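You operate a simulated robot arm through the tools that you are given. There is no shell and no other tool. Be economical: measure what you need, move in short steps, check, and stop when the job is done.

You run a simulated robot arm. Do the job below in one go: nothing can be reset, and whatever is moved stays where it is left.

Task
Move the green pump to the full small jug and pump cup M6 to the 15 line.
Fine: stand the orange stopper on the cream ring; the cup stands ready beside the full jug; once filled, slide it about a hand's width toward the ring; the other cups stay.
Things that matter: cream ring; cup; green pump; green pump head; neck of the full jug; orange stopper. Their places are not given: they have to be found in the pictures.

It is judged by the outcome, as a careful person would: the job done as asked, and still so three seconds after it is handed in. It fails if anything else is knocked over, pushed out of place, dropped, spilled or broken. Lids that push on must go on centred and level and be pressed home; caps that screw on are set level and turned clockwise until they are tight.

Robot
A 7-joint arm with a two-finger parallel gripper, fixed in place. Base frame: the origin is at the foot of the arm, x ahead of it, y to its left, z up; the work surface is at about z = 0.8. Units: m, degrees, N and s.
Its first joint turns from -132.0 to 132.0 degrees. Payload 3.91 kg.
Tool frame: the origin (TCP) lies between the finger pads and is the grasp point; the fingertips stand 0.03 m ahead of it; z points along the fingers, y is the line along which they close. The gripper opens to 0.11 m. The fingers are 0.02 m wide and 0.01 m thick; the gripper's body (0.048 by 0.112 m) begins 0.055 m behind the TCP.
Orientation is told as [roll, pitch, yaw] about the base's x, y, z axes, in that order, counted from this pose: with the fingers straight down and closing along the base's y, the tool's x points along the base's -x, its y along +y and its z along -z.

Tools
- The arm moves only by the tool drive_tool. Its argument "plan" is text: rows parted by semicolons, each of 7 numbers parted by spaces: the gripper command, from -1 (shut) to 1 (fully open), values between in proportion, then the shift along the tool's x, y, z in m, then the turn, a rotation vector about the tool's x, y, z in degrees. In form: hand x y z ax ay az; .... A call has 1 to 8 rows; each row shifts and turns the commanded pose from where the row before left it, along the tool's axes as they then stand. Rows are played at 5 a second. More than 0.05 m and 8.6 degrees between two rows, or a gripper value outside its range, and nothing of the call is played. Where a pose cannot be reached the arm comes as near as it can. A force on the tool above 40 N (or 10 N above the force at the start of the call, whichever is more), or a blocked arm, ends the call early, and 0.2 s more pass. The fingers move at their own pace (about 0.108 m/s each) and stop on an object; they squeeze with about 21 N. The grip force told is the motor's: it shows also when the fingers shut on nothing. Time passes only in rows, and 0.2 s behind the last, so rows that do not move let the fingers close. The reply holds the time, the measured pose of the TCP, the force on the tool along the base axes, the opening and the grip force, in the units named above and with some noise, with the torque about the TCP (base axes, N m) and any sound that the robot's microphone picked up.
- Cameras (640 x 400 px; columns grow to the right, rows downward): "scene" is fixed at [0.221, 0.6492, 1.6245]; the picture's right is [0.15, -0.99, 0.00], its down [-0.89, -0.13, -0.44] and it looks along [0.43, 0.06, -0.90] (base axes); focal length 297 px, centre (320, 200). "wrist" rides on the gripper at [0.072, 0.017, -0.103] in the tool frame; the picture's right is [-0.23, 0.97, 0.00], its down [-0.76, -0.18, -0.62] and it looks along [-0.61, -0.14, 0.78] (tool axes); focal length 222 px, centre (320, 200).
- snapshot(camera): a new picture of that camera. No time passes.
- pixel_to_xyz(camera, pixels): for up to 12 pixels [column, row] of the newest picture of that camera ("zoom" is the newest enlarged one), the place [x, y, z] in the base frame of the surface seen there, good to about 0.003 m. No time passes.
- zoom(camera, box): a new picture of the part [left, top, right, bottom] of that camera's present view, enlarged. No time passes.
- close_job(): hands the job in; it is judged then, once.

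Work in short steps. Measure before you move; look again where a grasp or a placing could have gone wrong, and mend it. You have 80 turns and 34 pictures in all, those below and enlarged ones among them. Open the gripper and draw the arm clear of the work before you hand the job in, unless the task says otherwise; then end with one line.

The tools are called after "Request:" as name(argument=value, ...) on one line, values as JSON. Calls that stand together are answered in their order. drive_tool: Moves the arm, as the interface text tells. Its arguments: {"type":"object","properties":{"plan":{"type":"string"}},"required":["plan"]} The other tools are called the same way: snapshot (camera) takes a picture; pixel_to_xyz (camera, pixels) gives the place of the surface under pixels of a picture; zoom (camera, box) takes an enlarged picture of a part of a camera's view; close_job () hands the job in.

At the start:

```text
time_s: 0.0
position: [0.4365, 0.4737, 1.2289]
tool_rot: [0.0, 0.0, 0.0]
ft_force: [0.1, 0.5, -0.3]
ft_torque: [0.0, 0.04, 0.02]
gripper_width: 0.1101
finger_force: 0.1
```

scene: 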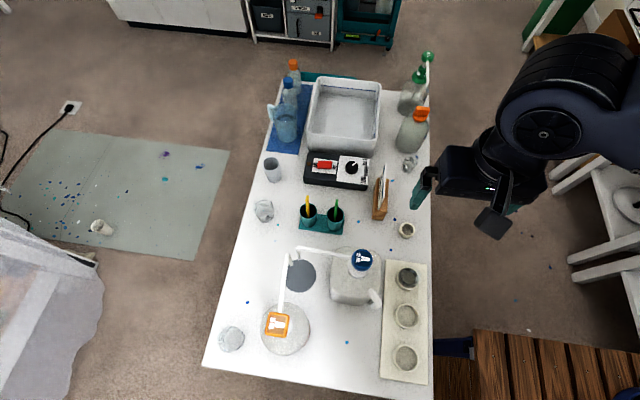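
wrist: 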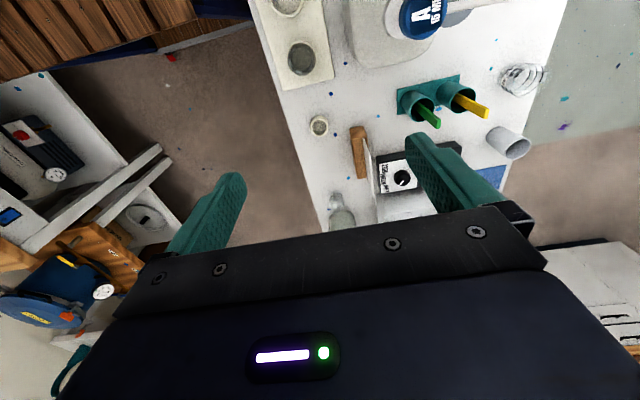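

The scene shows the table with bottles at the top (about 400-430, 60-150) and pump-like jugs at the bottom; I zoom into both areas to identify things.

Request:
zoom(camera="scene", box=[360, 40, 480, 240])

Request:
zoom(camera="scene", box=[200, 230, 440, 390])

Request:
zoom(camera="scene", box=[230, 50, 400, 240])

```text
2.00 times, centred on (420, 140) of scene
```

zoom: 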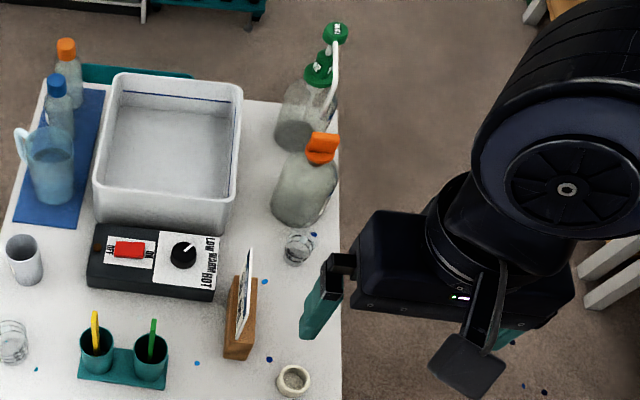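

```text
2.50 times, centred on (320, 310) of scene
```

zoom: 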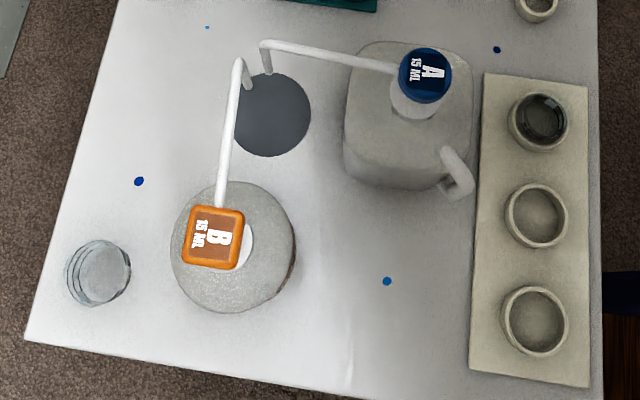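

```text
2.11 times, centred on (315, 145) of scene
```

zoom: 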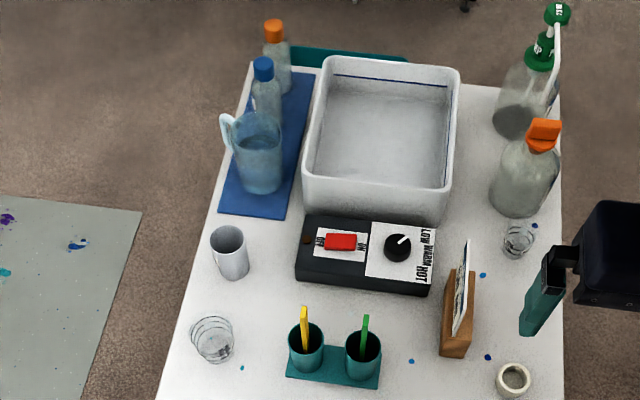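

I zoom tighter on the green pump and the orange-stoppered jug, the cup beside it and the cream ring.

Request:
zoom(camera="scene", box=[380, 45, 460, 175])

Request:
zoom(camera="scene", box=[365, 140, 445, 245])

```text
3.08 times, centred on (420, 110) of scene
```

zoom: 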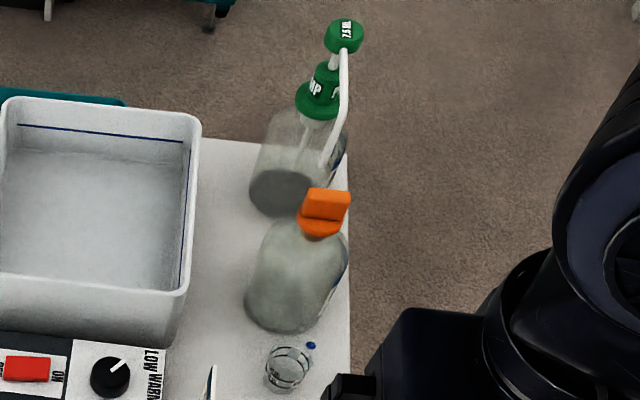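

```text
3.81 times, centred on (405, 192) of scene
```

zoom: 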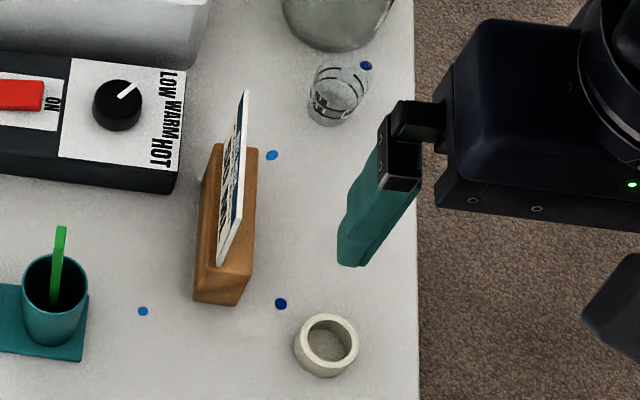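

I measure key points: pump head top, its neck, spout tip, stopper, cup, and the ring.

Request:
pixel_to_xyz(camera="scene", pixels=[[427.5, 56], [427, 60], [421, 74], [419, 80], [420.6, 98], [422.5, 110], [425.5, 115.5], [419.5, 119.5], [428, 72], [427.5, 86], [405, 95], [403, 130]])

Request:
pixel_to_xyz(camera="zoom", pixels=[[302, 335], [354, 350], [326, 322], [328, 345], [326, 372], [337, 100], [340, 72], [312, 95], [360, 100], [330, 122], [280, 200], [380, 260]])

```text
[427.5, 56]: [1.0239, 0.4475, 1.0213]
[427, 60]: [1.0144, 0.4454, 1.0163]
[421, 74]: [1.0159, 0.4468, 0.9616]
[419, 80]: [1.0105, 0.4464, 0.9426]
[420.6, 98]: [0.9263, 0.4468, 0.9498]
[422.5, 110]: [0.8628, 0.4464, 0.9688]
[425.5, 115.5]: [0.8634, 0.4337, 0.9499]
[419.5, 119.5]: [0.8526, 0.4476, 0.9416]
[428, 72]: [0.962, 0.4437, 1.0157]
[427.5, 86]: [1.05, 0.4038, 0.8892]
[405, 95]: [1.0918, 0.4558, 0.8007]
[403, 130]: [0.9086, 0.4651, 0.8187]
```

```text
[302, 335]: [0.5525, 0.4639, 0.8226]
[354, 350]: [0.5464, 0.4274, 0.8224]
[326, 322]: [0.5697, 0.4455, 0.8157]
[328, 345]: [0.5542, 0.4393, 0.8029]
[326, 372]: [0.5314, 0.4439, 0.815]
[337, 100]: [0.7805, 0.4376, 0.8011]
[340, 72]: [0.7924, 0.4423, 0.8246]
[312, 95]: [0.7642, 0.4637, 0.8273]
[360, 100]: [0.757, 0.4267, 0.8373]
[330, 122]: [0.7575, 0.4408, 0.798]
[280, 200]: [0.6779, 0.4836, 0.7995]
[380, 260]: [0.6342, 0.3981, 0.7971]
```

Everything stands on the line y≈0.447: pump jug x≈1.015, stoppered jug x≈0.86, cup x≈0.77, ring (0.551, 0.445). I move forward at height for a wrist look and to learn the reach.

Request:
drive_tool(plan="1 -0.05 -0.005 0 0 0 0;1 -0.05 -0.005 0 0 0 0;1 -0.05 -0.005 0 0 0 0;1 -0.05 -0.005 0 0 0 0;1 -0.05 -0.005 0 0 0 0;1 -0.05 -0.002 0 0 0 0;1 0 0 0 0 0 0")

Request:
snapshot(camera="wrist")

```text
refused: row 1 steps farther than a row can; nothing moved
```

```text
26 pictures are left
```

wrist: 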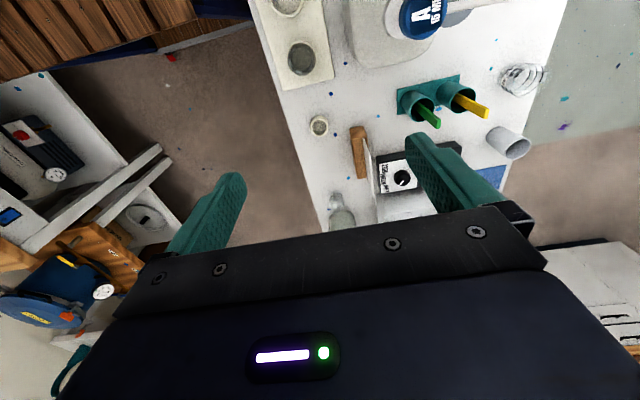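

The step norm must stay under 0.05; I shrink the steps.

Request:
drive_tool(plan="1 -0.048 -0.005 0 0 0 0;1 -0.048 -0.005 0 0 0 0;1 -0.048 -0.005 0 0 0 0;1 -0.048 -0.005 0 0 0 0;1 -0.048 -0.005 0 0 0 0;1 -0.048 -0.002 0 0 0 0;1 0 0 0 0 0 0")

Request:
snapshot(camera="wrist")

```text
time_s: 1.6
position: [0.7236, 0.4472, 1.2284]
tool_rot: [0.0, 0.0, 0.0]
ft_force: [0.2, 0.1, 0.2]
ft_torque: [0.01, -0.01, -0.02]
gripper_width: 0.11
finger_force: 0.1
```

```text
25 pictures are left
```

wrist: 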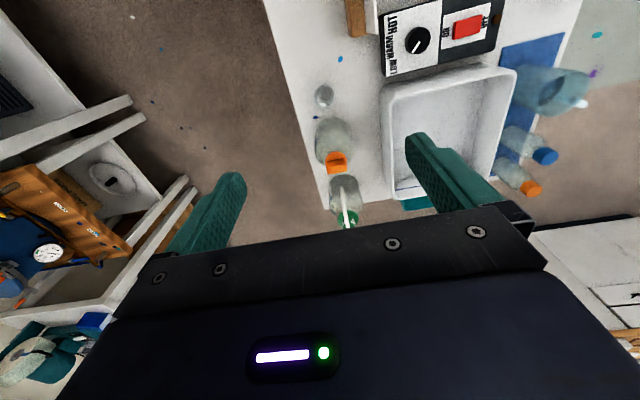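

The stopper shows at (336,161) and pump at (346,218) of the wrist picture; I zoom in there.

Request:
zoom(camera="wrist", box=[284, 75, 404, 235])

Request:
zoom(camera="scene", box=[395, 45, 445, 125])

```text
2.50 times, centred on (344, 155) of wrist
```

zoom: 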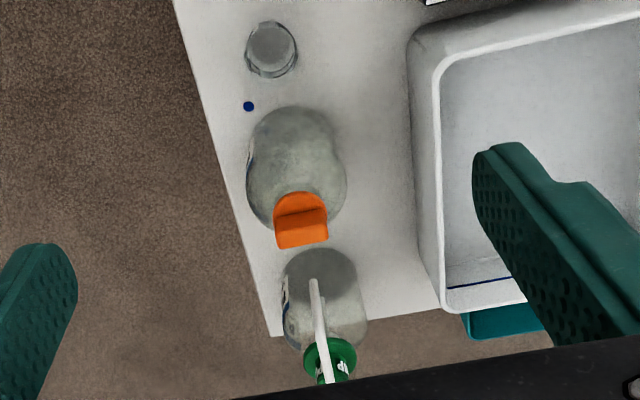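

```text
5.00 times, centred on (420, 85) of scene
```

zoom: 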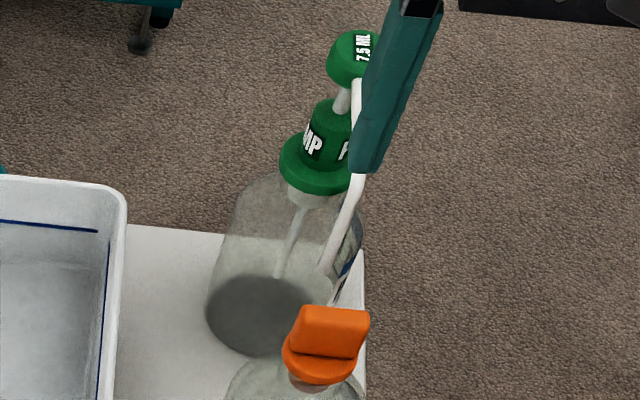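

I measure the pump parts and the stopper on this zoom.

Request:
pixel_to_xyz(camera="zoom", pixels=[[345, 40], [332, 62], [350, 82], [333, 104], [318, 125], [309, 150], [318, 178], [285, 165], [313, 205], [335, 312], [325, 345], [320, 378]])

Request:
pixel_to_xyz(camera="wrist", pixels=[[336, 154], [336, 164], [336, 170], [328, 164], [345, 162], [337, 215], [346, 213], [340, 190], [343, 202], [352, 220], [325, 96], [336, 125]])

```text
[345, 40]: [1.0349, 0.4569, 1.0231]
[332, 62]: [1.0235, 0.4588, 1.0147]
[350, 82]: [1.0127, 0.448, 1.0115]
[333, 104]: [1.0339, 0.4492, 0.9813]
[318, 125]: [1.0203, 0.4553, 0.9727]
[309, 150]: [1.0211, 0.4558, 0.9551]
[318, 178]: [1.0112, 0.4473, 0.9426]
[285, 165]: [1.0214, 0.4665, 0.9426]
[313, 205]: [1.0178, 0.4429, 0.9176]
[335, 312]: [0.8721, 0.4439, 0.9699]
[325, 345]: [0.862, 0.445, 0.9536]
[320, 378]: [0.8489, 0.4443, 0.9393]
```

```text
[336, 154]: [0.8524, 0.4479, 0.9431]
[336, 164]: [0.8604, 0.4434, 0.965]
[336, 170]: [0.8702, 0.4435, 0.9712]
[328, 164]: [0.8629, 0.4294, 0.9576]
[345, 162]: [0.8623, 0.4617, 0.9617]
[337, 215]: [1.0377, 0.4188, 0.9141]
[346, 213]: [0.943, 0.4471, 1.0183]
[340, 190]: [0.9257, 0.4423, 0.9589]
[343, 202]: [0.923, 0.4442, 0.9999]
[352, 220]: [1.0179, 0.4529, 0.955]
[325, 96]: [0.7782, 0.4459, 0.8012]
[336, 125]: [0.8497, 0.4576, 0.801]
```

The stopper's tab is 0.032 wide along y, centred (0.868, 0.4455), top z 0.971; I'll grip it across y. I move above it at z 1.05 with the gripper partly closed.

Request:
drive_tool(plan="0.3 -0.04 0 0 0 0 0;0.3 -0.04 0 0 0 0 0;0.3 -0.04 -0.0017 0 0 0 0;0.3 -0.024 0 0.04 0 0 0;0.3 0 0 0.048 0 0 0;0.3 0 0 0.048 0 0 0;0.3 0 0 0.04 0 0 0;0.3 0 0 0 0 0 0")

Request:
snapshot(camera="wrist")

```text
time_s: 3.4
position: [0.8676, 0.4461, 1.0549]
tool_rot: [0.0, 0.0, 0.2]
ft_force: [0.0, 0.1, -0.1]
ft_torque: [-0.01, -0.02, 0.01]
gripper_width: 0.0716
finger_force: 0.0
```

```text
22 pictures are left
```

wrist: 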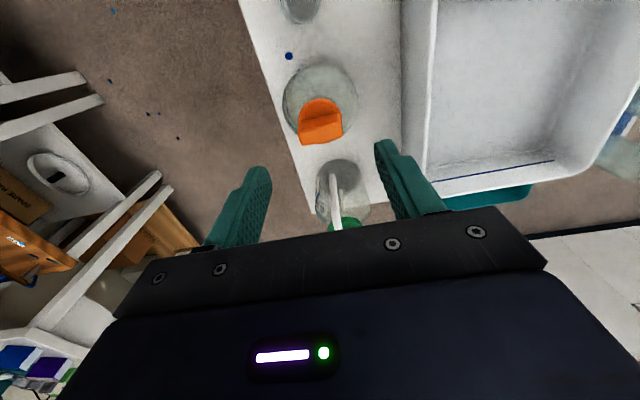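

I remeasure the stopper from this nearer view (tab around (320,127)).

Request:
pixel_to_xyz(camera="wrist", pixels=[[320, 118], [300, 124], [341, 118], [320, 130], [320, 141], [301, 142], [342, 135], [320, 104], [302, 108], [338, 103], [345, 225], [334, 180]])

```text
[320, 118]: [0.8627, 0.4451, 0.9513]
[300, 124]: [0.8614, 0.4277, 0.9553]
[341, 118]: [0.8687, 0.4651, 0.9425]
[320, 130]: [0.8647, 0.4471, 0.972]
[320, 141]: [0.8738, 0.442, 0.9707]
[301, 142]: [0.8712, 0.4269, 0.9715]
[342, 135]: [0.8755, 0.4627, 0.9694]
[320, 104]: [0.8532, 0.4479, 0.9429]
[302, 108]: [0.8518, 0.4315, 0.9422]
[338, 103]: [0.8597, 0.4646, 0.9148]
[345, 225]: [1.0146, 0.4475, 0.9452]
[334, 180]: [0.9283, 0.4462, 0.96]
```

Tab spans x 0.8625–0.875, y 0.427–0.4627, z 0.943–0.971. I go down to z 0.977 and close.

Request:
drive_tool(plan="0.3 -0.001 -0.001 0.04 0 0 0;0.3 0 0 0.036 0 0 0;0.3 0 0 0 0 0 0;-1 0 0 0 0 0 0;-1 0 0 0 0 0 0;-1 0 0 0 0 0 0;-1 0 0 0 0 0 0")

```text
time_s: 5.0
position: [0.8692, 0.4441, 0.9756]
tool_rot: [0.0, -0.1, 0.2]
ft_force: [0.7, 3.9, -0.5]
ft_torque: [0.2, -0.03, -0.02]
gripper_width: 0.0391
finger_force: 21.5
```

Gripped at 0.039 wide with a slight +y side force; I ease +1 mm and pull up slowly.

Request:
drive_tool(plan="-1 0 0.001 0 0 0 0;-1 0 0 -0.005 0 0 0;-1 0 0 -0.01 0 0 0;-1 0 0 -0.015 0 0 0;-1 0 0 -0.03 0 0 0;-1 0 0 -0.03 0 0 0;-1 0 0 0 0 0 0")

Request:
snapshot(camera="wrist")

```text
time_s: 6.6
position: [0.8707, 0.4455, 1.0665]
tool_rot: [0.0, 0.0, 0.0]
ft_force: [-0.2, 0.4, -0.9]
ft_torque: [0.01, -0.02, 0.0]
gripper_width: 0.0393
finger_force: 21.7
```

```text
21 pictures are left
```

wrist: 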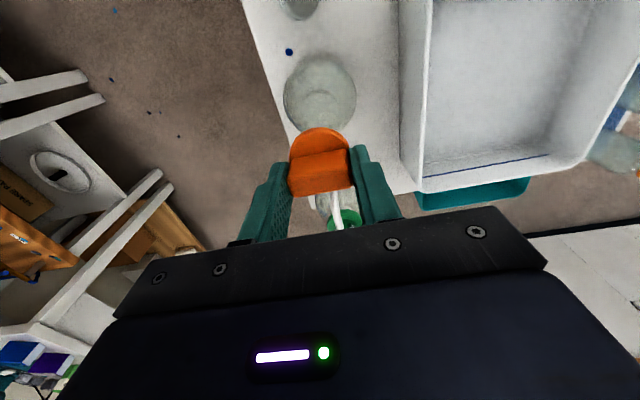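

Stopper is free and held square. I zoom the scene on the ring and cup to measure the ring precisely.

Request:
zoom(camera="scene", box=[380, 150, 430, 250])

```text
4.00 times, centred on (405, 200) of scene
```

zoom: 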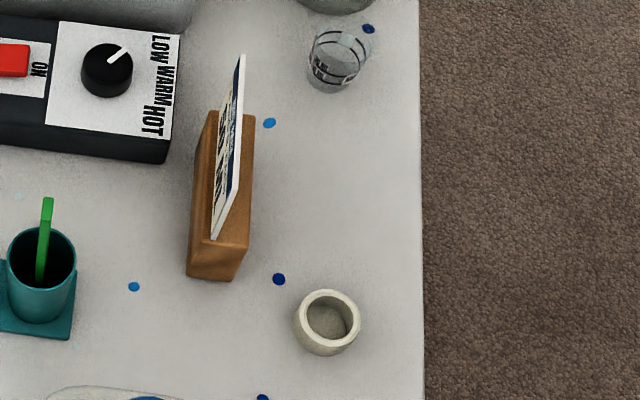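

I measure the ring's rim at four sides, plus the card holder and cup rim.

Request:
pixel_to_xyz(camera="zoom", pixels=[[301, 316], [356, 316], [329, 293], [327, 338], [310, 300], [348, 333], [328, 320], [248, 150], [240, 240], [313, 40], [368, 45], [345, 33]])

```text
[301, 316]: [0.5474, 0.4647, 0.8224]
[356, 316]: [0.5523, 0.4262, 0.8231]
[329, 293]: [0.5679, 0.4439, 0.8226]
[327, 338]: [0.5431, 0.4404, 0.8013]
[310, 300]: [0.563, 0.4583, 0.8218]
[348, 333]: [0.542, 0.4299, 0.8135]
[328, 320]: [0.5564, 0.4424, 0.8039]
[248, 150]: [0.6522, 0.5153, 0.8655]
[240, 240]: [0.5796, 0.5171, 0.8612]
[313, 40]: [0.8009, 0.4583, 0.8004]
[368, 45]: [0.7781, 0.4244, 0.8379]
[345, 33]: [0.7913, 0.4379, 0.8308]
```

The ring centre is (0.5495, 0.4455), top z 0.8225. The card stand is close, so I check its extents before bringing the gripper down there.

Request:
pixel_to_xyz(camera="zoom", pixels=[[241, 62], [240, 120], [225, 215], [215, 232], [236, 190], [252, 125], [243, 245], [230, 275], [195, 245], [194, 272], [246, 225], [220, 245]])

```text
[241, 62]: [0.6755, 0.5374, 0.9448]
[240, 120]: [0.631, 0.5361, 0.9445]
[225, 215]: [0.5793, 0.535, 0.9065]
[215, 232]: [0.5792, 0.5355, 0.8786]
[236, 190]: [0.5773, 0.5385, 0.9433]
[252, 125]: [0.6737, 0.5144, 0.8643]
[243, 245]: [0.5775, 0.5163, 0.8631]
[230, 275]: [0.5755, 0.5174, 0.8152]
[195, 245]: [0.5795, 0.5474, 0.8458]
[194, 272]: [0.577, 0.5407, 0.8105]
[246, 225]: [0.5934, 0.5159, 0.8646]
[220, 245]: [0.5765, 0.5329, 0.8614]
```

Card stand is clear (y≥0.513, x≥0.575). I measure the stopper in the hand to find its axis relative to the TCP.

Request:
pixel_to_xyz(camera="wrist", pixels=[[321, 129], [292, 148], [348, 142], [320, 145], [320, 158], [320, 172], [320, 184], [320, 188], [292, 158], [350, 151], [318, 97], [318, 72]])

```text
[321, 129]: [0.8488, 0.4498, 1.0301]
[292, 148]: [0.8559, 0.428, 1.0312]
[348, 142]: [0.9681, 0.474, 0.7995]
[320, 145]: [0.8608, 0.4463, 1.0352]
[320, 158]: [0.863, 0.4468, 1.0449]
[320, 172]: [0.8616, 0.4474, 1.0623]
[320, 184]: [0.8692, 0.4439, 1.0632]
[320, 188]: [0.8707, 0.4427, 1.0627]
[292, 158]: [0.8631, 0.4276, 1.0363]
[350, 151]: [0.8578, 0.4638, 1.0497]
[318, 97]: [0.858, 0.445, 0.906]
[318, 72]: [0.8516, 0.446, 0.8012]
```

Stopper axis lies about 2 mm behind the TCP in x, flange underside about 0.04 below. I carry it to above the ring.

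Request:
drive_tool(plan="-1 0.0456 0 0 0 0 0;-1 0.0456 0 0 0 0 0;-1 0.0456 0 0 0 0 0;-1 0.0456 0 0 0 0 0;-1 0.0456 0 0 0 0 0;-1 0.0456 0 0 0 0 0;-1 0.0456 0 0 0 0 0;-1 0 0 0 0 0 0")

Request:
drive_tool(plan="-1 0 0 0.04 0 0 0;-1 0 0 0.04 0 0 0;-1 0 0 0.04 0 0 0;-1 0 0 0.03 0 0 0;-1 0 0 0 0 0 0")

Request:
snapshot(camera="wrist")

```text
time_s: 8.4
position: [0.5504, 0.4442, 1.0655]
tool_rot: [0.0, 0.0, -0.1]
ft_force: [0.0, -0.1, -0.7]
ft_torque: [-0.01, 0.02, 0.01]
gripper_width: 0.0391
finger_force: 21.0
```

```text
time_s: 9.6
position: [0.5513, 0.4467, 0.9162]
tool_rot: [0.1, 0.0, 0.0]
ft_force: [-0.7, -0.6, 0.3]
ft_torque: [0.0, -0.01, -0.01]
gripper_width: 0.0389
finger_force: 21.4
```

```text
19 pictures are left
```

wrist: 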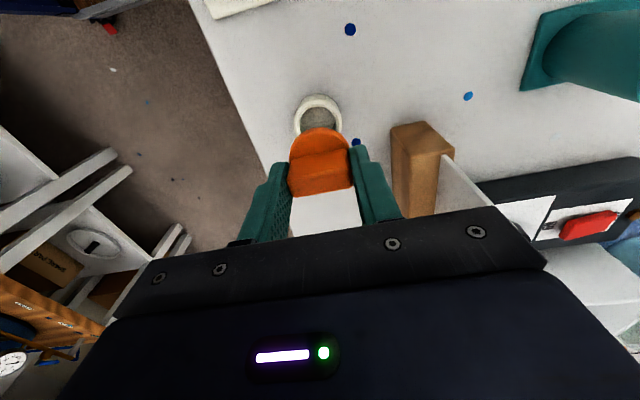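

Ring visible behind the stopper at (318,115); I check its rim points.

Request:
pixel_to_xyz(camera="wrist", pixels=[[297, 118], [339, 118], [318, 97], [303, 103], [333, 103]])

```text
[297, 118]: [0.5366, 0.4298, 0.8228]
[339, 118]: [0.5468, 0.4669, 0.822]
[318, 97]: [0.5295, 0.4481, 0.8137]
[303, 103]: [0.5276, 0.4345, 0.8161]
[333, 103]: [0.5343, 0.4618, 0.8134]
```

Alignment is good to a millimetre. I lower gently in small steps toward contact at about z 0.862.

Request:
drive_tool(plan="-1 0 0 0.03 0 0 0;-1 0 0 0.012 0 0 0;-1 0 0 0.006 0 0 0;-1 0 0 0.003 0 0 0;-1 0 0 0.002 0 0 0;-1 0 0 0 0 0 0")

```text
time_s: 11.0
position: [0.5508, 0.4451, 0.8628]
tool_rot: [0.1, -0.1, 0.1]
ft_force: [-0.2, 0.6, -0.4]
ft_torque: [-0.02, 0.01, 0.02]
gripper_width: 0.039
finger_force: 21.3
```

No contact yet at z 0.8628; I go on by single millimetres.

Request:
drive_tool(plan="-1 0 0 0.001 0 0 0;-1 0 0 0.001 0 0 0;-1 0 0 0.001 0 0 0;-1 0 0 0 0 0 0")

Request:
zoom(camera="wrist", box=[260, 70, 380, 220])

```text
time_s: 12.0
position: [0.5498, 0.4449, 0.8622]
tool_rot: [0.0, -0.1, 0.0]
ft_force: [0.4, 0.5, 39.1]
ft_torque: [-0.31, -0.22, 0.0]
gripper_width: 0.0389
finger_force: 21.0
```

```text
2.67 times, centred on (320, 145) of wrist
```

zoom: 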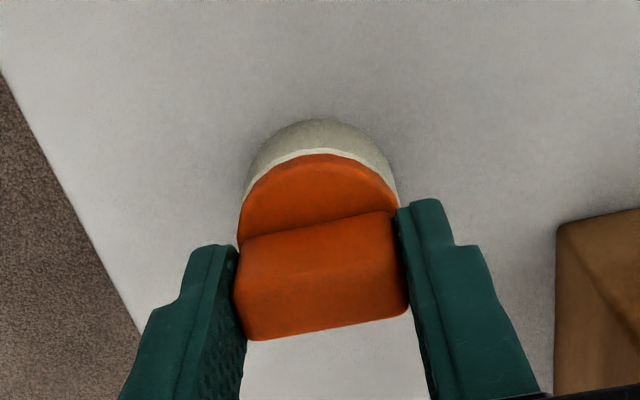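

Contact at z 0.862 with the flange sitting on the ring. I back off 2 mm, open and rise.

Request:
drive_tool(plan="-1 0 0 -0.0025 0 0 0;0 0 0 0 0 0 0;0 0 0 0 0 0 0;0 0 0 -0.03 0 0 0;0 0 0 -0.045 0 0 0;0 0 0 -0.048 0 0 0;0 0 0 -0.048 0 0 0")

Request:
snapshot(camera="wrist")

```text
time_s: 13.6
position: [0.5499, 0.4424, 1.0318]
tool_rot: [-0.2, 0.1, 0.1]
ft_force: [-0.1, -0.4, 0.0]
ft_torque: [0.0, 0.05, 0.01]
gripper_width: 0.0547
finger_force: 0.1
```

```text
17 pictures are left
```

wrist: 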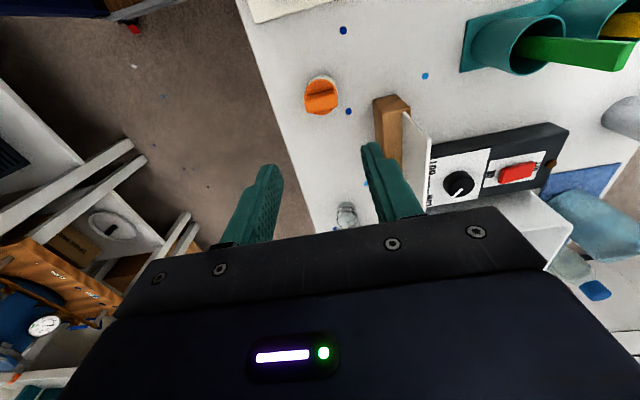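

Stopper stands on the ring at (321,97). Next I move toward the pump at height and see whether the straight-down tool reaches x≈1.025.

Request:
drive_tool(plan="0.3 0 0.0046 -0.048 0 0 0;0.3 -0.03 0 -0.038 0 0 0;0.3 -0.048 0 0 0 0 0;0.3 -0.048 0 0 0 0 0;0.3 -0.048 0 0 0 0 0;0.3 -0.048 0 0 0 0 0;0.3 -0.048 0 0 0 0 0;0.3 -0.048 0 0 0 0 0")

Request:
drive_tool(plan="0.3 -0.048 0 0 0 0 0;0.3 -0.048 0 0 0 0 0;0.3 -0.012 0 0 0 0 0;0.3 0 0 0 0 0 0;0.3 0 0 0 0 0 0")

```text
time_s: 15.4
position: [0.8677, 0.4509, 1.1218]
tool_rot: [0.1, -0.1, 0.1]
ft_force: [-0.2, 0.1, 1.2]
ft_torque: [-0.05, -0.05, -0.02]
gripper_width: 0.0716
finger_force: 0.1
```

```text
time_s: 16.6
position: [0.9748, 0.4505, 1.1211]
tool_rot: [0.0, 0.0, 0.0]
ft_force: [-0.5, -0.4, 0.3]
ft_torque: [-0.02, 0.04, -0.02]
gripper_width: 0.0718
finger_force: 0.1
```

Reached x 0.975 straight down; I go on to x≈1.022.

Request:
drive_tool(plan="0.3 -0.025 0 0 0 0 0;0.3 -0.025 -0.003 0 0 0 0;0.3 0 0 0 0 0 0;0.3 0 0 0 0 0 0")

Request:
zoom(camera="wrist", box=[240, 40, 400, 240])

```text
time_s: 17.6
position: [1.0054, 0.4355, 1.1175]
tool_rot: [0.0, 0.0, 0.0]
ft_force: [0.3, 0.1, -0.4]
ft_torque: [0.0, -0.01, 0.0]
gripper_width: 0.0716
finger_force: 0.1
out of reach, approached as far as the arm can: row 1, 2
```

```text
2.00 times, centred on (320, 140) of wrist
```

zoom: 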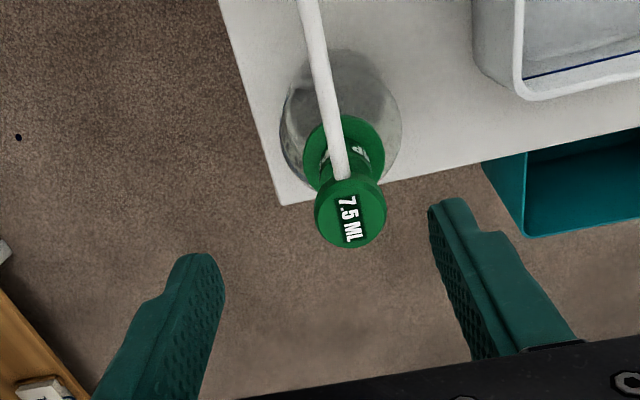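

Straight down stops at about x 1.005. I back off a little and pitch the tool 20° outward to gain reach; the spout at z≈1.018 stays clear because I'll grip the head.

Request:
drive_tool(plan="0.3 0.04 0 0 0 0 0;0.3 0 0 0 0 -7 0;0.3 0 0 0 0 -7 0;0.3 0 0 0 0 -6 0;0.3 0 0 0 0 0 0")

```text
time_s: 18.8
position: [1.0386, 0.4832, 1.142]
tool_rot: [-0.1, -19.9, 0.0]
ft_force: [-0.2, -0.5, 0.5]
ft_torque: [0.01, 0.02, -0.01]
gripper_width: 0.0716
finger_force: 0.2
out of reach, approached as far as the arm can: row 1, 2, 3, 4
```

The reading does not match what I commanded; I let it settle with still rows and read again.

Request:
drive_tool(plan="0.3 0 0 0 0 0 0;0.3 0 0 0 0 0 0;0.3 0 0 0 0 0 0")

Request:
snapshot(camera="scene")

```text
time_s: 19.6
position: [1.0385, 0.4822, 1.1415]
tool_rot: [0.0, -19.9, 0.0]
ft_force: [0.1, -1.2, -0.3]
ft_torque: [0.03, 0.02, 0.05]
gripper_width: 0.0716
finger_force: 0.1
```

```text
15 pictures are left
```

scene: 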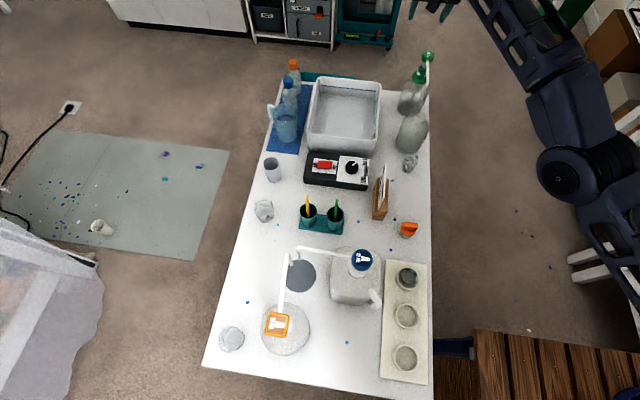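

The command was rebased to the reached pose (1.0385, 0.482, 1.1415). I pull back toward (0.99, 0.447) and pitch 8° more.

Request:
drive_tool(plan="0.3 0.0228 -0.0175 -0.0083 0 0 0;0.3 0.0228 -0.0175 -0.0083 0 0 0;0.3 0 0 0 0 -8 0;0.3 0 0 0 0 0 0;0.3 0 0 0 0 0 0")

```text
time_s: 20.8
position: [1.0533, 0.4927, 1.166]
tool_rot: [0.0, -28.1, 0.1]
ft_force: [0.8, -0.1, -0.1]
ft_torque: [-0.01, 0.0, 0.03]
gripper_width: 0.0716
finger_force: 0.0
out of reach, approached as far as the arm can: row 1, 2, 3
```

The arm seems stuck near its straight-arm singularity. I command a larger retreat (back and up along the tool) to bend the elbow.

Request:
drive_tool(plan="0.3 0.03 0 -0.035 0 0 0;0.3 0.03 0 -0.035 0 0 0;0.3 0.03 0 -0.035 0 0 0;0.3 0 0 0 0 0 0")

```text
time_s: 21.8
position: [0.9862, 0.5408, 1.2428]
tool_rot: [-0.1, -28.0, 0.0]
ft_force: [-0.2, 0.3, -0.2]
ft_torque: [0.02, 0.01, -0.01]
gripper_width: 0.0716
finger_force: 0.1
out of reach, approached as far as the arm can: row 1, 2, 3
```

Still pushed outward, so I retreat more toward (0.8, 0.45, 1.2) to regain a free configuration.

Request:
drive_tool(plan="0.3 0.044 -0.01 -0.02 0 0 0;0.3 0.044 -0.01 -0.02 0 0 0;0.3 0.044 -0.01 -0.02 0 0 0;0.3 0.044 -0.01 -0.02 0 0 0;0.3 0 0 0 0 0 0")

```text
time_s: 23.0
position: [0.9014, 0.6007, 1.293]
tool_rot: [-0.1, -27.9, 0.1]
ft_force: [0.0, -0.2, -1.2]
ft_torque: [0.01, -0.02, 0.0]
gripper_width: 0.0716
finger_force: 0.0
out of reach, approached as far as the arm can: row 1, 2, 3, 4
```

The readings fit a sphere around the shoulder: the arm is fully straight and only slides tangentially. I command a move exactly inward along the arm's line (back, right and down), which is still well above everything.

Request:
drive_tool(plan="0.3 0.0387 -0.023 0.0089 0 0 0;0.3 0.0387 -0.023 0.0089 0 0 0;0.3 0.0387 -0.023 0.0089 0 0 0;0.3 0 0 0 0 0 0")

```text
time_s: 24.0
position: [0.898, 0.61, 1.2816]
tool_rot: [0.0, -27.9, 0.0]
ft_force: [0.2, -0.4, 0.0]
ft_torque: [0.01, 0.0, -0.02]
gripper_width: 0.0714
finger_force: 0.2
out of reach, approached as far as the arm can: row 1, 2, 3
```

It hardly moved; repeated inward demands may let the elbow bend gradually, so I try eight rows.

Request:
drive_tool(plan="0.3 0.04 -0.023 0.01 0 0 0;0.3 0.04 -0.023 0.01 0 0 0;0.3 0.04 -0.023 0.01 0 0 0;0.3 0.04 -0.023 0.01 0 0 0;0.3 0.04 -0.023 0.01 0 0 0;0.3 0.04 -0.023 0.01 0 0 0;0.3 0.04 -0.023 0.01 0 0 0;0.3 0.04 -0.023 0.01 0 0 0")

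Request:
snapshot(camera="scene")

```text
time_s: 25.8
position: [0.8827, 0.667, 1.1983]
tool_rot: [-0.1, -27.9, 0.2]
ft_force: [0.1, -0.8, -0.1]
ft_torque: [0.0, 0.01, 0.03]
gripper_width: 0.0715
finger_force: 0.0
out of reach, approached as far as the arm can: row 1, 2, 3, 4, 5, 6, 7, 8
```

```text
14 pictures are left
```

scene: 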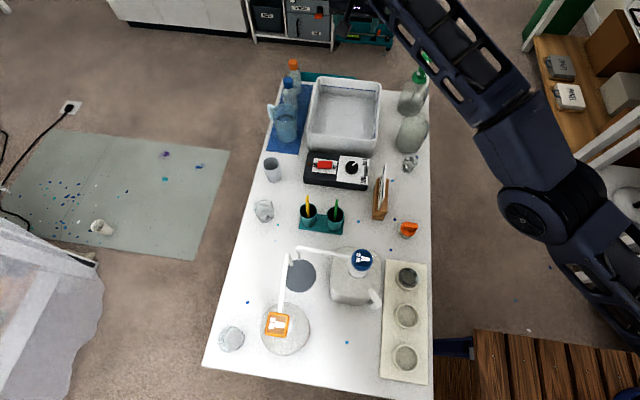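

Still sliding on a limit surface. I try undoing the pitch (back to straight down) while also asking to go inward and up, in case a wrist joint is the one at its limit.

Request:
drive_tool(plan="0.3 0.02 -0.01 -0.03 0 8 0;0.3 0.02 -0.01 -0.03 0 8 0;0.3 0.02 -0.01 -0.03 0 8 0;0.3 0.02 -0.01 -0.03 0 4 0;0.3 0.02 -0.01 -0.03 0 0 0;0.3 0 0 0 0 0 0")

```text
time_s: 27.2
position: [0.7493, 0.6125, 1.3193]
tool_rot: [-0.1, -0.1, 0.0]
ft_force: [0.4, -0.6, -0.4]
ft_torque: [-0.01, -0.04, 0.02]
gripper_width: 0.0717
finger_force: 0.0
out of reach, approached as far as the arm can: row 3
```

The arm is free again at (0.749, 0.6125, 1.319). I move to a retracted spot about (0.78, 0.45, 1.22) and test the pitch there.

Request:
drive_tool(plan="0.3 -0.01 -0.04 0.025 0 0 0;0.3 -0.01 -0.04 0.025 0 0 0;0.3 -0.01 -0.04 0.025 0 0 0;0.3 0 -0.043 0.025 0 0 0;0.3 0 0 0 0 0 0")

Request:
drive_tool(plan="0.3 0 0 0 0 -7 0;0.3 0 0 0 0 -7 0;0.3 0 0 0 0 -7 0;0.3 0 0 0 0 -7 0;0.3 0 0 0 0 0 0")

```text
time_s: 28.4
position: [0.7829, 0.4507, 1.2185]
tool_rot: [0.1, 0.0, 0.1]
ft_force: [-0.8, -0.2, 0.9]
ft_torque: [0.01, 0.0, 0.0]
gripper_width: 0.0715
finger_force: 0.0
```

```text
time_s: 29.6
position: [0.7814, 0.451, 1.2184]
tool_rot: [0.0, -28.1, 0.0]
ft_force: [-0.7, 0.5, -0.2]
ft_torque: [-0.01, -0.01, 0.04]
gripper_width: 0.0714
finger_force: 0.0
```

Pitch −28° works here. Now I go along a slanting line toward the pre-grasp point (0.985, 0.447, 1.074), first two thirds.

Request:
drive_tool(plan="0.3 -0.0186 -0.0007 0.0371 0 0 0;0.3 -0.0186 -0.0007 0.0371 0 0 0;0.3 -0.0186 -0.0007 0.0371 0 0 0;0.3 -0.0186 -0.0007 0.0371 0 0 0;0.3 0 0 0 0 0 0")

```text
time_s: 30.8
position: [0.9157, 0.4474, 1.1241]
tool_rot: [0.0, -28.0, 0.1]
ft_force: [-0.5, -0.5, 0.4]
ft_torque: [-0.02, -0.04, -0.01]
gripper_width: 0.0714
finger_force: 0.1
```

Fine so far, no reach flag. I do the last third to the pre-grasp and look.

Request:
drive_tool(plan="0.3 -0.0186 -0.0003 0.0371 0 0 0;0.3 -0.0186 0 0.0371 0 0 0;0.3 0 0 0 0 0 0")

Request:
snapshot(camera="wrist")

```text
time_s: 31.6
position: [0.9826, 0.4482, 1.0745]
tool_rot: [0.0, -28.0, 0.1]
ft_force: [-0.2, 0.4, 0.9]
ft_torque: [0.02, 0.02, 0.01]
gripper_width: 0.0714
finger_force: 0.0
```

```text
13 pictures are left
```

wrist: 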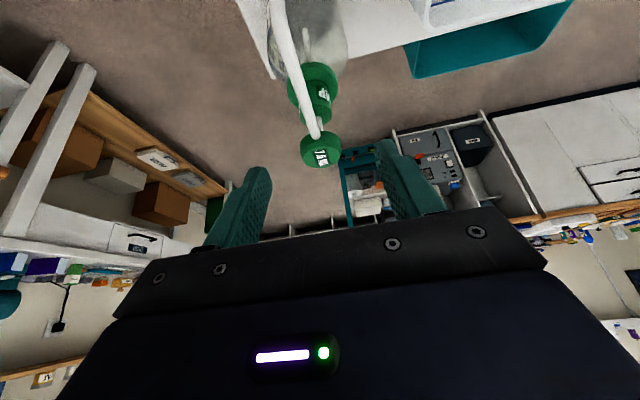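

Pump head is at (320,149) between the fingers' line; I measure head, sleeve, flange and spout.

Request:
pixel_to_xyz(camera="wrist", pixels=[[320, 150], [303, 152], [338, 148], [321, 164], [315, 137], [326, 105], [302, 95], [335, 80], [318, 67], [300, 85], [285, 40], [310, 115]])

```text
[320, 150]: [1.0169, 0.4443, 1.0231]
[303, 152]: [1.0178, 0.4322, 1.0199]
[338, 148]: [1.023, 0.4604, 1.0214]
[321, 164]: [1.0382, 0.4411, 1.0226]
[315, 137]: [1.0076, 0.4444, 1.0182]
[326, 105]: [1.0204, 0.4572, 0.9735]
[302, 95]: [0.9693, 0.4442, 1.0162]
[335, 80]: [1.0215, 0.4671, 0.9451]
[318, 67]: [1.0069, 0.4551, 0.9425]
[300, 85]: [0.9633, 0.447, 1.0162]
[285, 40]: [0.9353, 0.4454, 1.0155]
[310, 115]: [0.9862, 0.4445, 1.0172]
```

Head is centred at (1.0215, 0.446), z 1.003–1.023, 0.032 wide, and the spout leaves at z 1.016. I go in along the tool axis to (1.0215, 0.446, 1.010), gripper still open.

Request:
drive_tool(plan="0.3 -0.0014 -0.001 0.025 0 0 0;0.3 -0.0014 -0.001 0.025 0 0 0;0.3 -0.0014 0 0.025 0 0 0;0.3 0 0 0 0 0 0;0.3 0 0 0 0 0 0")

Request:
zoom(camera="wrist", box=[220, 100, 420, 250])

```text
time_s: 32.8
position: [1.0232, 0.4453, 1.0105]
tool_rot: [-0.1, -28.0, 0.1]
ft_force: [0.1, 1.0, 1.3]
ft_torque: [-0.03, -0.02, -0.03]
gripper_width: 0.0715
finger_force: 0.1
```

```text
2.67 times, centred on (320, 175) of wrist
```

zoom: 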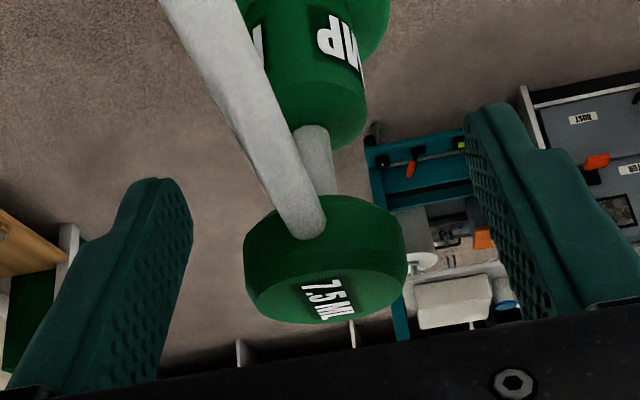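

The head sits between the pads. I close on it.

Request:
drive_tool(plan="-1 0 0 0 0 0 0;-1 0 0 0 0 0 0;-1 0 0 0 0 0 0;-1 0 0 0 0 0 0")

```text
time_s: 33.8
position: [1.0234, 0.4462, 1.0103]
tool_rot: [0.0, -28.0, 0.1]
ft_force: [0.7, -0.2, 0.5]
ft_torque: [0.03, -0.01, -0.02]
gripper_width: 0.0344
finger_force: 20.9
```

Gripped at 0.034. I lift straight up slowly by 0.05 and check.

Request:
drive_tool(plan="-1 -0.0023 0 -0.0044 0 0 0;-1 -0.0047 0 -0.0088 0 0 0;-1 -0.0070 0 -0.0132 0 0 0;-1 -0.0094 0 -0.0177 0 0 0;-1 0 0 0 0 0 0")

Request:
zoom(camera="scene", box=[385, 25, 465, 155])

```text
time_s: 35.0
position: [1.0251, 0.446, 1.0606]
tool_rot: [0.0, -28.0, 0.0]
ft_force: [0.0, 0.4, -1.7]
ft_torque: [-0.01, 0.02, 0.01]
gripper_width: 0.0343
finger_force: 20.7
```

```text
3.08 times, centred on (425, 90) of scene
```

zoom: 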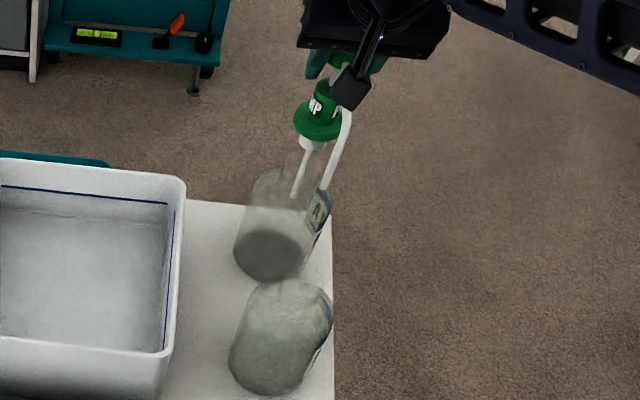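

The pump comes out freely. I raise it 0.105 more so the tube clears the neck.

Request:
drive_tool(plan="-1 -0.0164 0 -0.0309 0 0 0;-1 -0.0164 0 -0.0309 0 0 0;-1 -0.0164 0 -0.0309 0 0 0;-1 0 0 0 0 0 0")

Request:
zoom(camera="scene", box=[385, 10, 465, 140])

```text
time_s: 36.0
position: [1.0232, 0.4475, 1.1636]
tool_rot: [-0.1, -27.9, 0.0]
ft_force: [-0.2, 0.5, -1.9]
ft_torque: [-0.03, 0.02, 0.0]
gripper_width: 0.0343
finger_force: 20.9
```

```text
3.08 times, centred on (425, 75) of scene
```

zoom: 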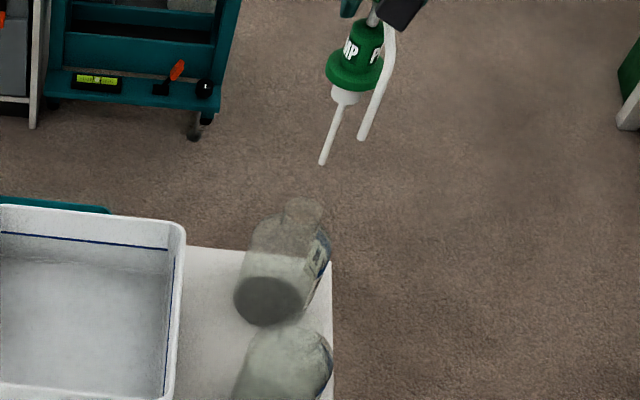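

Tube end (322,163) is clear of the neck. I measure the tube tip, collar and the jugs' necks.

Request:
pixel_to_xyz(camera="zoom", pixels=[[323, 161], [332, 130], [338, 105], [335, 95], [354, 78], [361, 137], [303, 200], [287, 205], [322, 205], [295, 340], [315, 340], [280, 340]])

Request:
zoom(camera="scene", box=[385, 95, 445, 175])

```text
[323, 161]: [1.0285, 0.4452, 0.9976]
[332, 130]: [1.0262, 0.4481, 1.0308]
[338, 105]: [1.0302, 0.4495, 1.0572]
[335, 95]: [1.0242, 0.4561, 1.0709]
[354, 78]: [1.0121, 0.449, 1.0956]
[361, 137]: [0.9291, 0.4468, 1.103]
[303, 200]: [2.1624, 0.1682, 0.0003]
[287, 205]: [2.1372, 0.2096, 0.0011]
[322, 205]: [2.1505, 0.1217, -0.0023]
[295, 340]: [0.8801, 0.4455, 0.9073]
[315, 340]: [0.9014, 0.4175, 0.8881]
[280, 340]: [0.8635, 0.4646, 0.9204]
```

```text
5.00 times, centred on (415, 135) of scene
```

zoom: 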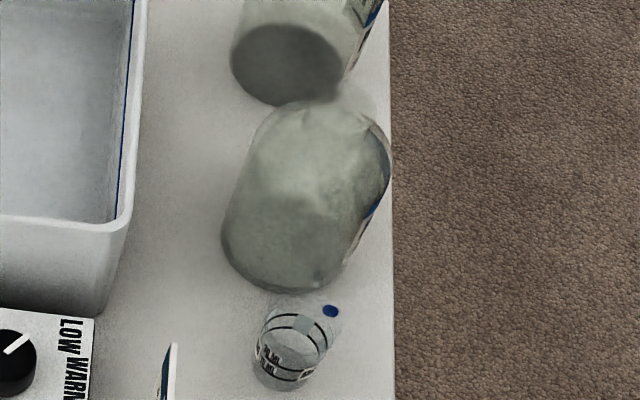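

The pump hangs nearly upright, tube tip z 0.998. I carry it −x by 0.153 to above the full jug's neck (tube end 5 cm above it).

Request:
drive_tool(plan="-1 0.0338 0 -0.018 0 0 0;-1 0.0338 0 -0.018 0 0 0;-1 0.0338 0 -0.018 0 0 0;-1 0.0338 0 -0.018 0 0 0;-1 0 0 0 0 0 0;-1 0 0 0 0 0 0")

Request:
zoom(camera="scene", box=[380, 40, 460, 170])

Request:
snapshot(camera="wrist")

```text
time_s: 37.4
position: [0.868, 0.4471, 1.1635]
tool_rot: [0.0, -28.0, 0.1]
ft_force: [-0.1, -0.2, -2.5]
ft_torque: [0.04, 0.01, -0.02]
gripper_width: 0.0344
finger_force: 21.2
```

```text
3.08 times, centred on (420, 105) of scene
```

zoom: 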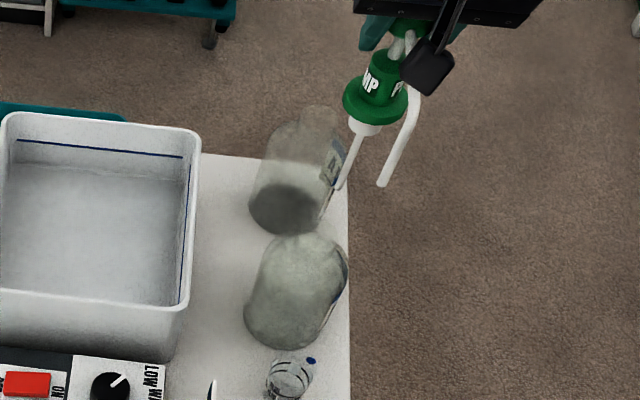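

```text
7 pictures are left
```

wrist: 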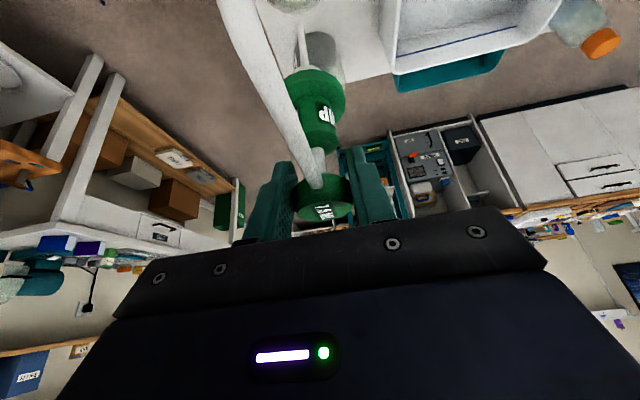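

I measure the tube, plug, flange and head in the hand from both views.

Request:
pixel_to_xyz(camera="zoom", pixels=[[340, 185], [348, 165], [356, 145], [365, 130], [345, 105], [408, 108], [365, 121], [382, 183], [300, 240], [290, 245], [282, 242], [310, 250]])

Request:
pixel_to_xyz(camera="wrist", pixels=[[299, 25], [303, 50], [314, 70], [289, 92], [345, 92], [303, 195], [350, 188], [325, 212], [335, 115], [278, 12], [300, 10], [290, 5]])

```text
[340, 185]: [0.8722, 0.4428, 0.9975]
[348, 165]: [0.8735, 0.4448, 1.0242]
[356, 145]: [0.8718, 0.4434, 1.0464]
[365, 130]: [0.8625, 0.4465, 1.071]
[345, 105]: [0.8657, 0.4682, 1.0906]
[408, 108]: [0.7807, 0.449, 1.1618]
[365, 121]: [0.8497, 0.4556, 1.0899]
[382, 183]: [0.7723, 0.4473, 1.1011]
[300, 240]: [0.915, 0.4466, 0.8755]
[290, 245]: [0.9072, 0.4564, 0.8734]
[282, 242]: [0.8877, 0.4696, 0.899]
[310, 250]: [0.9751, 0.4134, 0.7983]
```

```text
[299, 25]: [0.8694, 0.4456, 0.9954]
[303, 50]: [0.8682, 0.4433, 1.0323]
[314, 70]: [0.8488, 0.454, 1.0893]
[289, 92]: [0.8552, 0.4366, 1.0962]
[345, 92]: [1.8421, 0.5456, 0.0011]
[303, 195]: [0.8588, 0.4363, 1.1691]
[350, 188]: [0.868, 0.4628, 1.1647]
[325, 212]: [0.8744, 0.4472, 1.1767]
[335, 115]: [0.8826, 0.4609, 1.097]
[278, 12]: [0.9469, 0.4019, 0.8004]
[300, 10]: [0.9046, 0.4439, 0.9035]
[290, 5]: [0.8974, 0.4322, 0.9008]
```

Tube axis sits at (0.8715, 0.445), vertical; the stopper's axis was about (0.871, 0.4455), so it is lined up. I lower 0.12, tube into the neck, watching force.

Request:
drive_tool(plan="-1 0.0141 0.001 0.0265 0 0 0;-1 0.0141 0 0.0265 0 0 0;-1 0.0141 0 0.0265 0 0 0;-1 0.0141 0 0.0265 0 0 0;-1 0 0 0 0 0 0")

Request:
zoom(camera="scene", box=[390, 75, 450, 175])

```text
time_s: 38.6
position: [0.8693, 0.4477, 1.0446]
tool_rot: [0.0, -28.0, 0.1]
ft_force: [0.7, -0.3, -1.9]
ft_torque: [0.01, -0.03, 0.02]
gripper_width: 0.0343
finger_force: 21.2
```

```text
4.00 times, centred on (420, 125) of scene
```

zoom: 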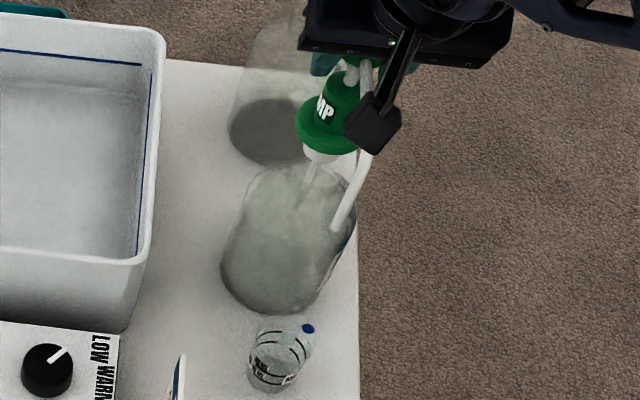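

The tube is inside the jug. I lower the remaining 3 cm in diminishing steps.

Request:
drive_tool(plan="-1 0.0047 0 0.0088 0 0 0;-1 0.0047 0 0.0088 0 0 0;-1 0.0028 0 0.0053 0 0 0;-1 0.0014 0 0.0026 0 0 0;-1 0.0009 0 0.0018 0 0 0;-1 0 0 0 0 0 0")

```text
time_s: 40.0
position: [0.8715, 0.447, 1.0148]
tool_rot: [0.0, -28.1, 0.0]
ft_force: [-4.4, -0.5, 7.2]
ft_torque: [0.0, 0.18, 0.0]
gripper_width: 0.0341
finger_force: 21.3
```

Light contact: 7 N up and −4.4 N in x, so the plug rubs on the +x side. I shift 2 mm toward −x and lower 2 mm.

Request:
drive_tool(plan="-1 0.0018 0 -0.0009 0 0 0;-1 0 0 0 0 0 0;-1 0.0009 0 0.0018 0 0 0;-1 0 0 0 0 0 0")

```text
time_s: 41.0
position: [0.8695, 0.4469, 1.0117]
tool_rot: [0.1, -28.0, 0.0]
ft_force: [1.5, -1.6, 8.6]
ft_torque: [-0.08, -0.26, -0.02]
gripper_width: 0.0344
finger_force: 21.4
```

Side force gone; it's about 2 mm from the expected seat. I lower 2 mm more.

Request:
drive_tool(plan="-1 0.0007 0 0.0009 0 0 0;-1 0.0005 0 0.0009 0 0 0;-1 0 0 0 0 0 0")

Request:
zoom(camera="scene", box=[395, 70, 445, 170])

```text
time_s: 41.8
position: [0.8676, 0.4471, 1.0107]
tool_rot: [-0.1, -27.9, 0.0]
ft_force: [1.6, -1.4, 10.3]
ft_torque: [-0.01, -0.28, -0.02]
gripper_width: 0.034
finger_force: 20.7
```

```text
4.00 times, centred on (420, 120) of scene
```

zoom: 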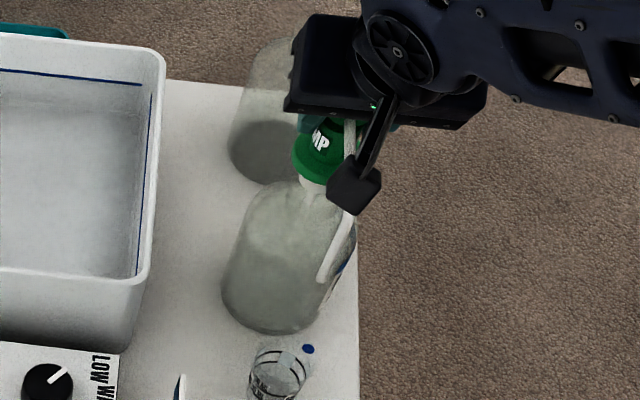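

Pump looks in the neck; I measure flange height and spout tip against the cup.

Request:
pixel_to_xyz(camera="zoom", pixels=[[296, 160], [305, 178], [318, 183], [312, 172], [318, 140], [322, 278], [328, 265], [278, 352], [256, 360], [302, 362], [278, 390], [310, 205]])

```text
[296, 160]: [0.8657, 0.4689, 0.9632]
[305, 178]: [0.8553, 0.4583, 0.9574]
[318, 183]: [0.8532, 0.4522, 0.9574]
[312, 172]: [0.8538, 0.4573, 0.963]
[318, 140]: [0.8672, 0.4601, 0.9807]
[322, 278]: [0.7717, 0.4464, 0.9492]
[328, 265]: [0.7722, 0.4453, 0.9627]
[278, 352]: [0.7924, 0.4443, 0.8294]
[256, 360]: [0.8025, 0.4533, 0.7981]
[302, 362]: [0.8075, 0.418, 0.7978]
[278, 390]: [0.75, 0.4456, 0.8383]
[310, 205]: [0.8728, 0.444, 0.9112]
```

Flange is at z≈0.96 instead of 0.943, so the plug stands on the neck rim about 15–20 mm high and the head has given way: it is not centred. I sample the neck's surface to find its true axis.

Request:
pixel_to_xyz(camera="zoom", pixels=[[296, 185], [298, 190], [300, 187], [302, 195], [306, 190], [312, 192], [318, 195], [324, 195], [330, 198], [296, 200], [322, 190], [308, 186]])

Request:
pixel_to_xyz(camera="zoom", pixels=[[292, 178], [295, 180], [298, 180], [300, 183], [304, 183], [300, 200], [304, 205], [316, 200], [322, 203], [328, 206], [290, 190], [285, 190]])

```text
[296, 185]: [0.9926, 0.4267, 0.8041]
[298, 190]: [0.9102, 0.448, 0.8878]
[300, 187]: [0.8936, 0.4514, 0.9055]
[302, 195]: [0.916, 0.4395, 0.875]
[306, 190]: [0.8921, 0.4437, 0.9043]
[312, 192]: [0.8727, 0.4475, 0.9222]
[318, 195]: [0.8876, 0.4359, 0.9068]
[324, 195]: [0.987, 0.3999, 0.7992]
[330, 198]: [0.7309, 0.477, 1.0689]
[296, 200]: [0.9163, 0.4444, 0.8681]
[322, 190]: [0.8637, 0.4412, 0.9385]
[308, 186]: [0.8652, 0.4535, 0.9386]
```

```text
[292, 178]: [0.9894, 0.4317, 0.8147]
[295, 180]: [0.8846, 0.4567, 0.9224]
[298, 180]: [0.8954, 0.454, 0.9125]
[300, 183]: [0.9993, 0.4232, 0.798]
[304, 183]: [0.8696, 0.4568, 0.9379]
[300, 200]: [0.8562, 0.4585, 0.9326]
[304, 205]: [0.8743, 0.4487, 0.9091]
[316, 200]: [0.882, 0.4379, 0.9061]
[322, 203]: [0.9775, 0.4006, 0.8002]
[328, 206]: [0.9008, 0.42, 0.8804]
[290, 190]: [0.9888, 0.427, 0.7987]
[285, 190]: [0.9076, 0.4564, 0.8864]
```

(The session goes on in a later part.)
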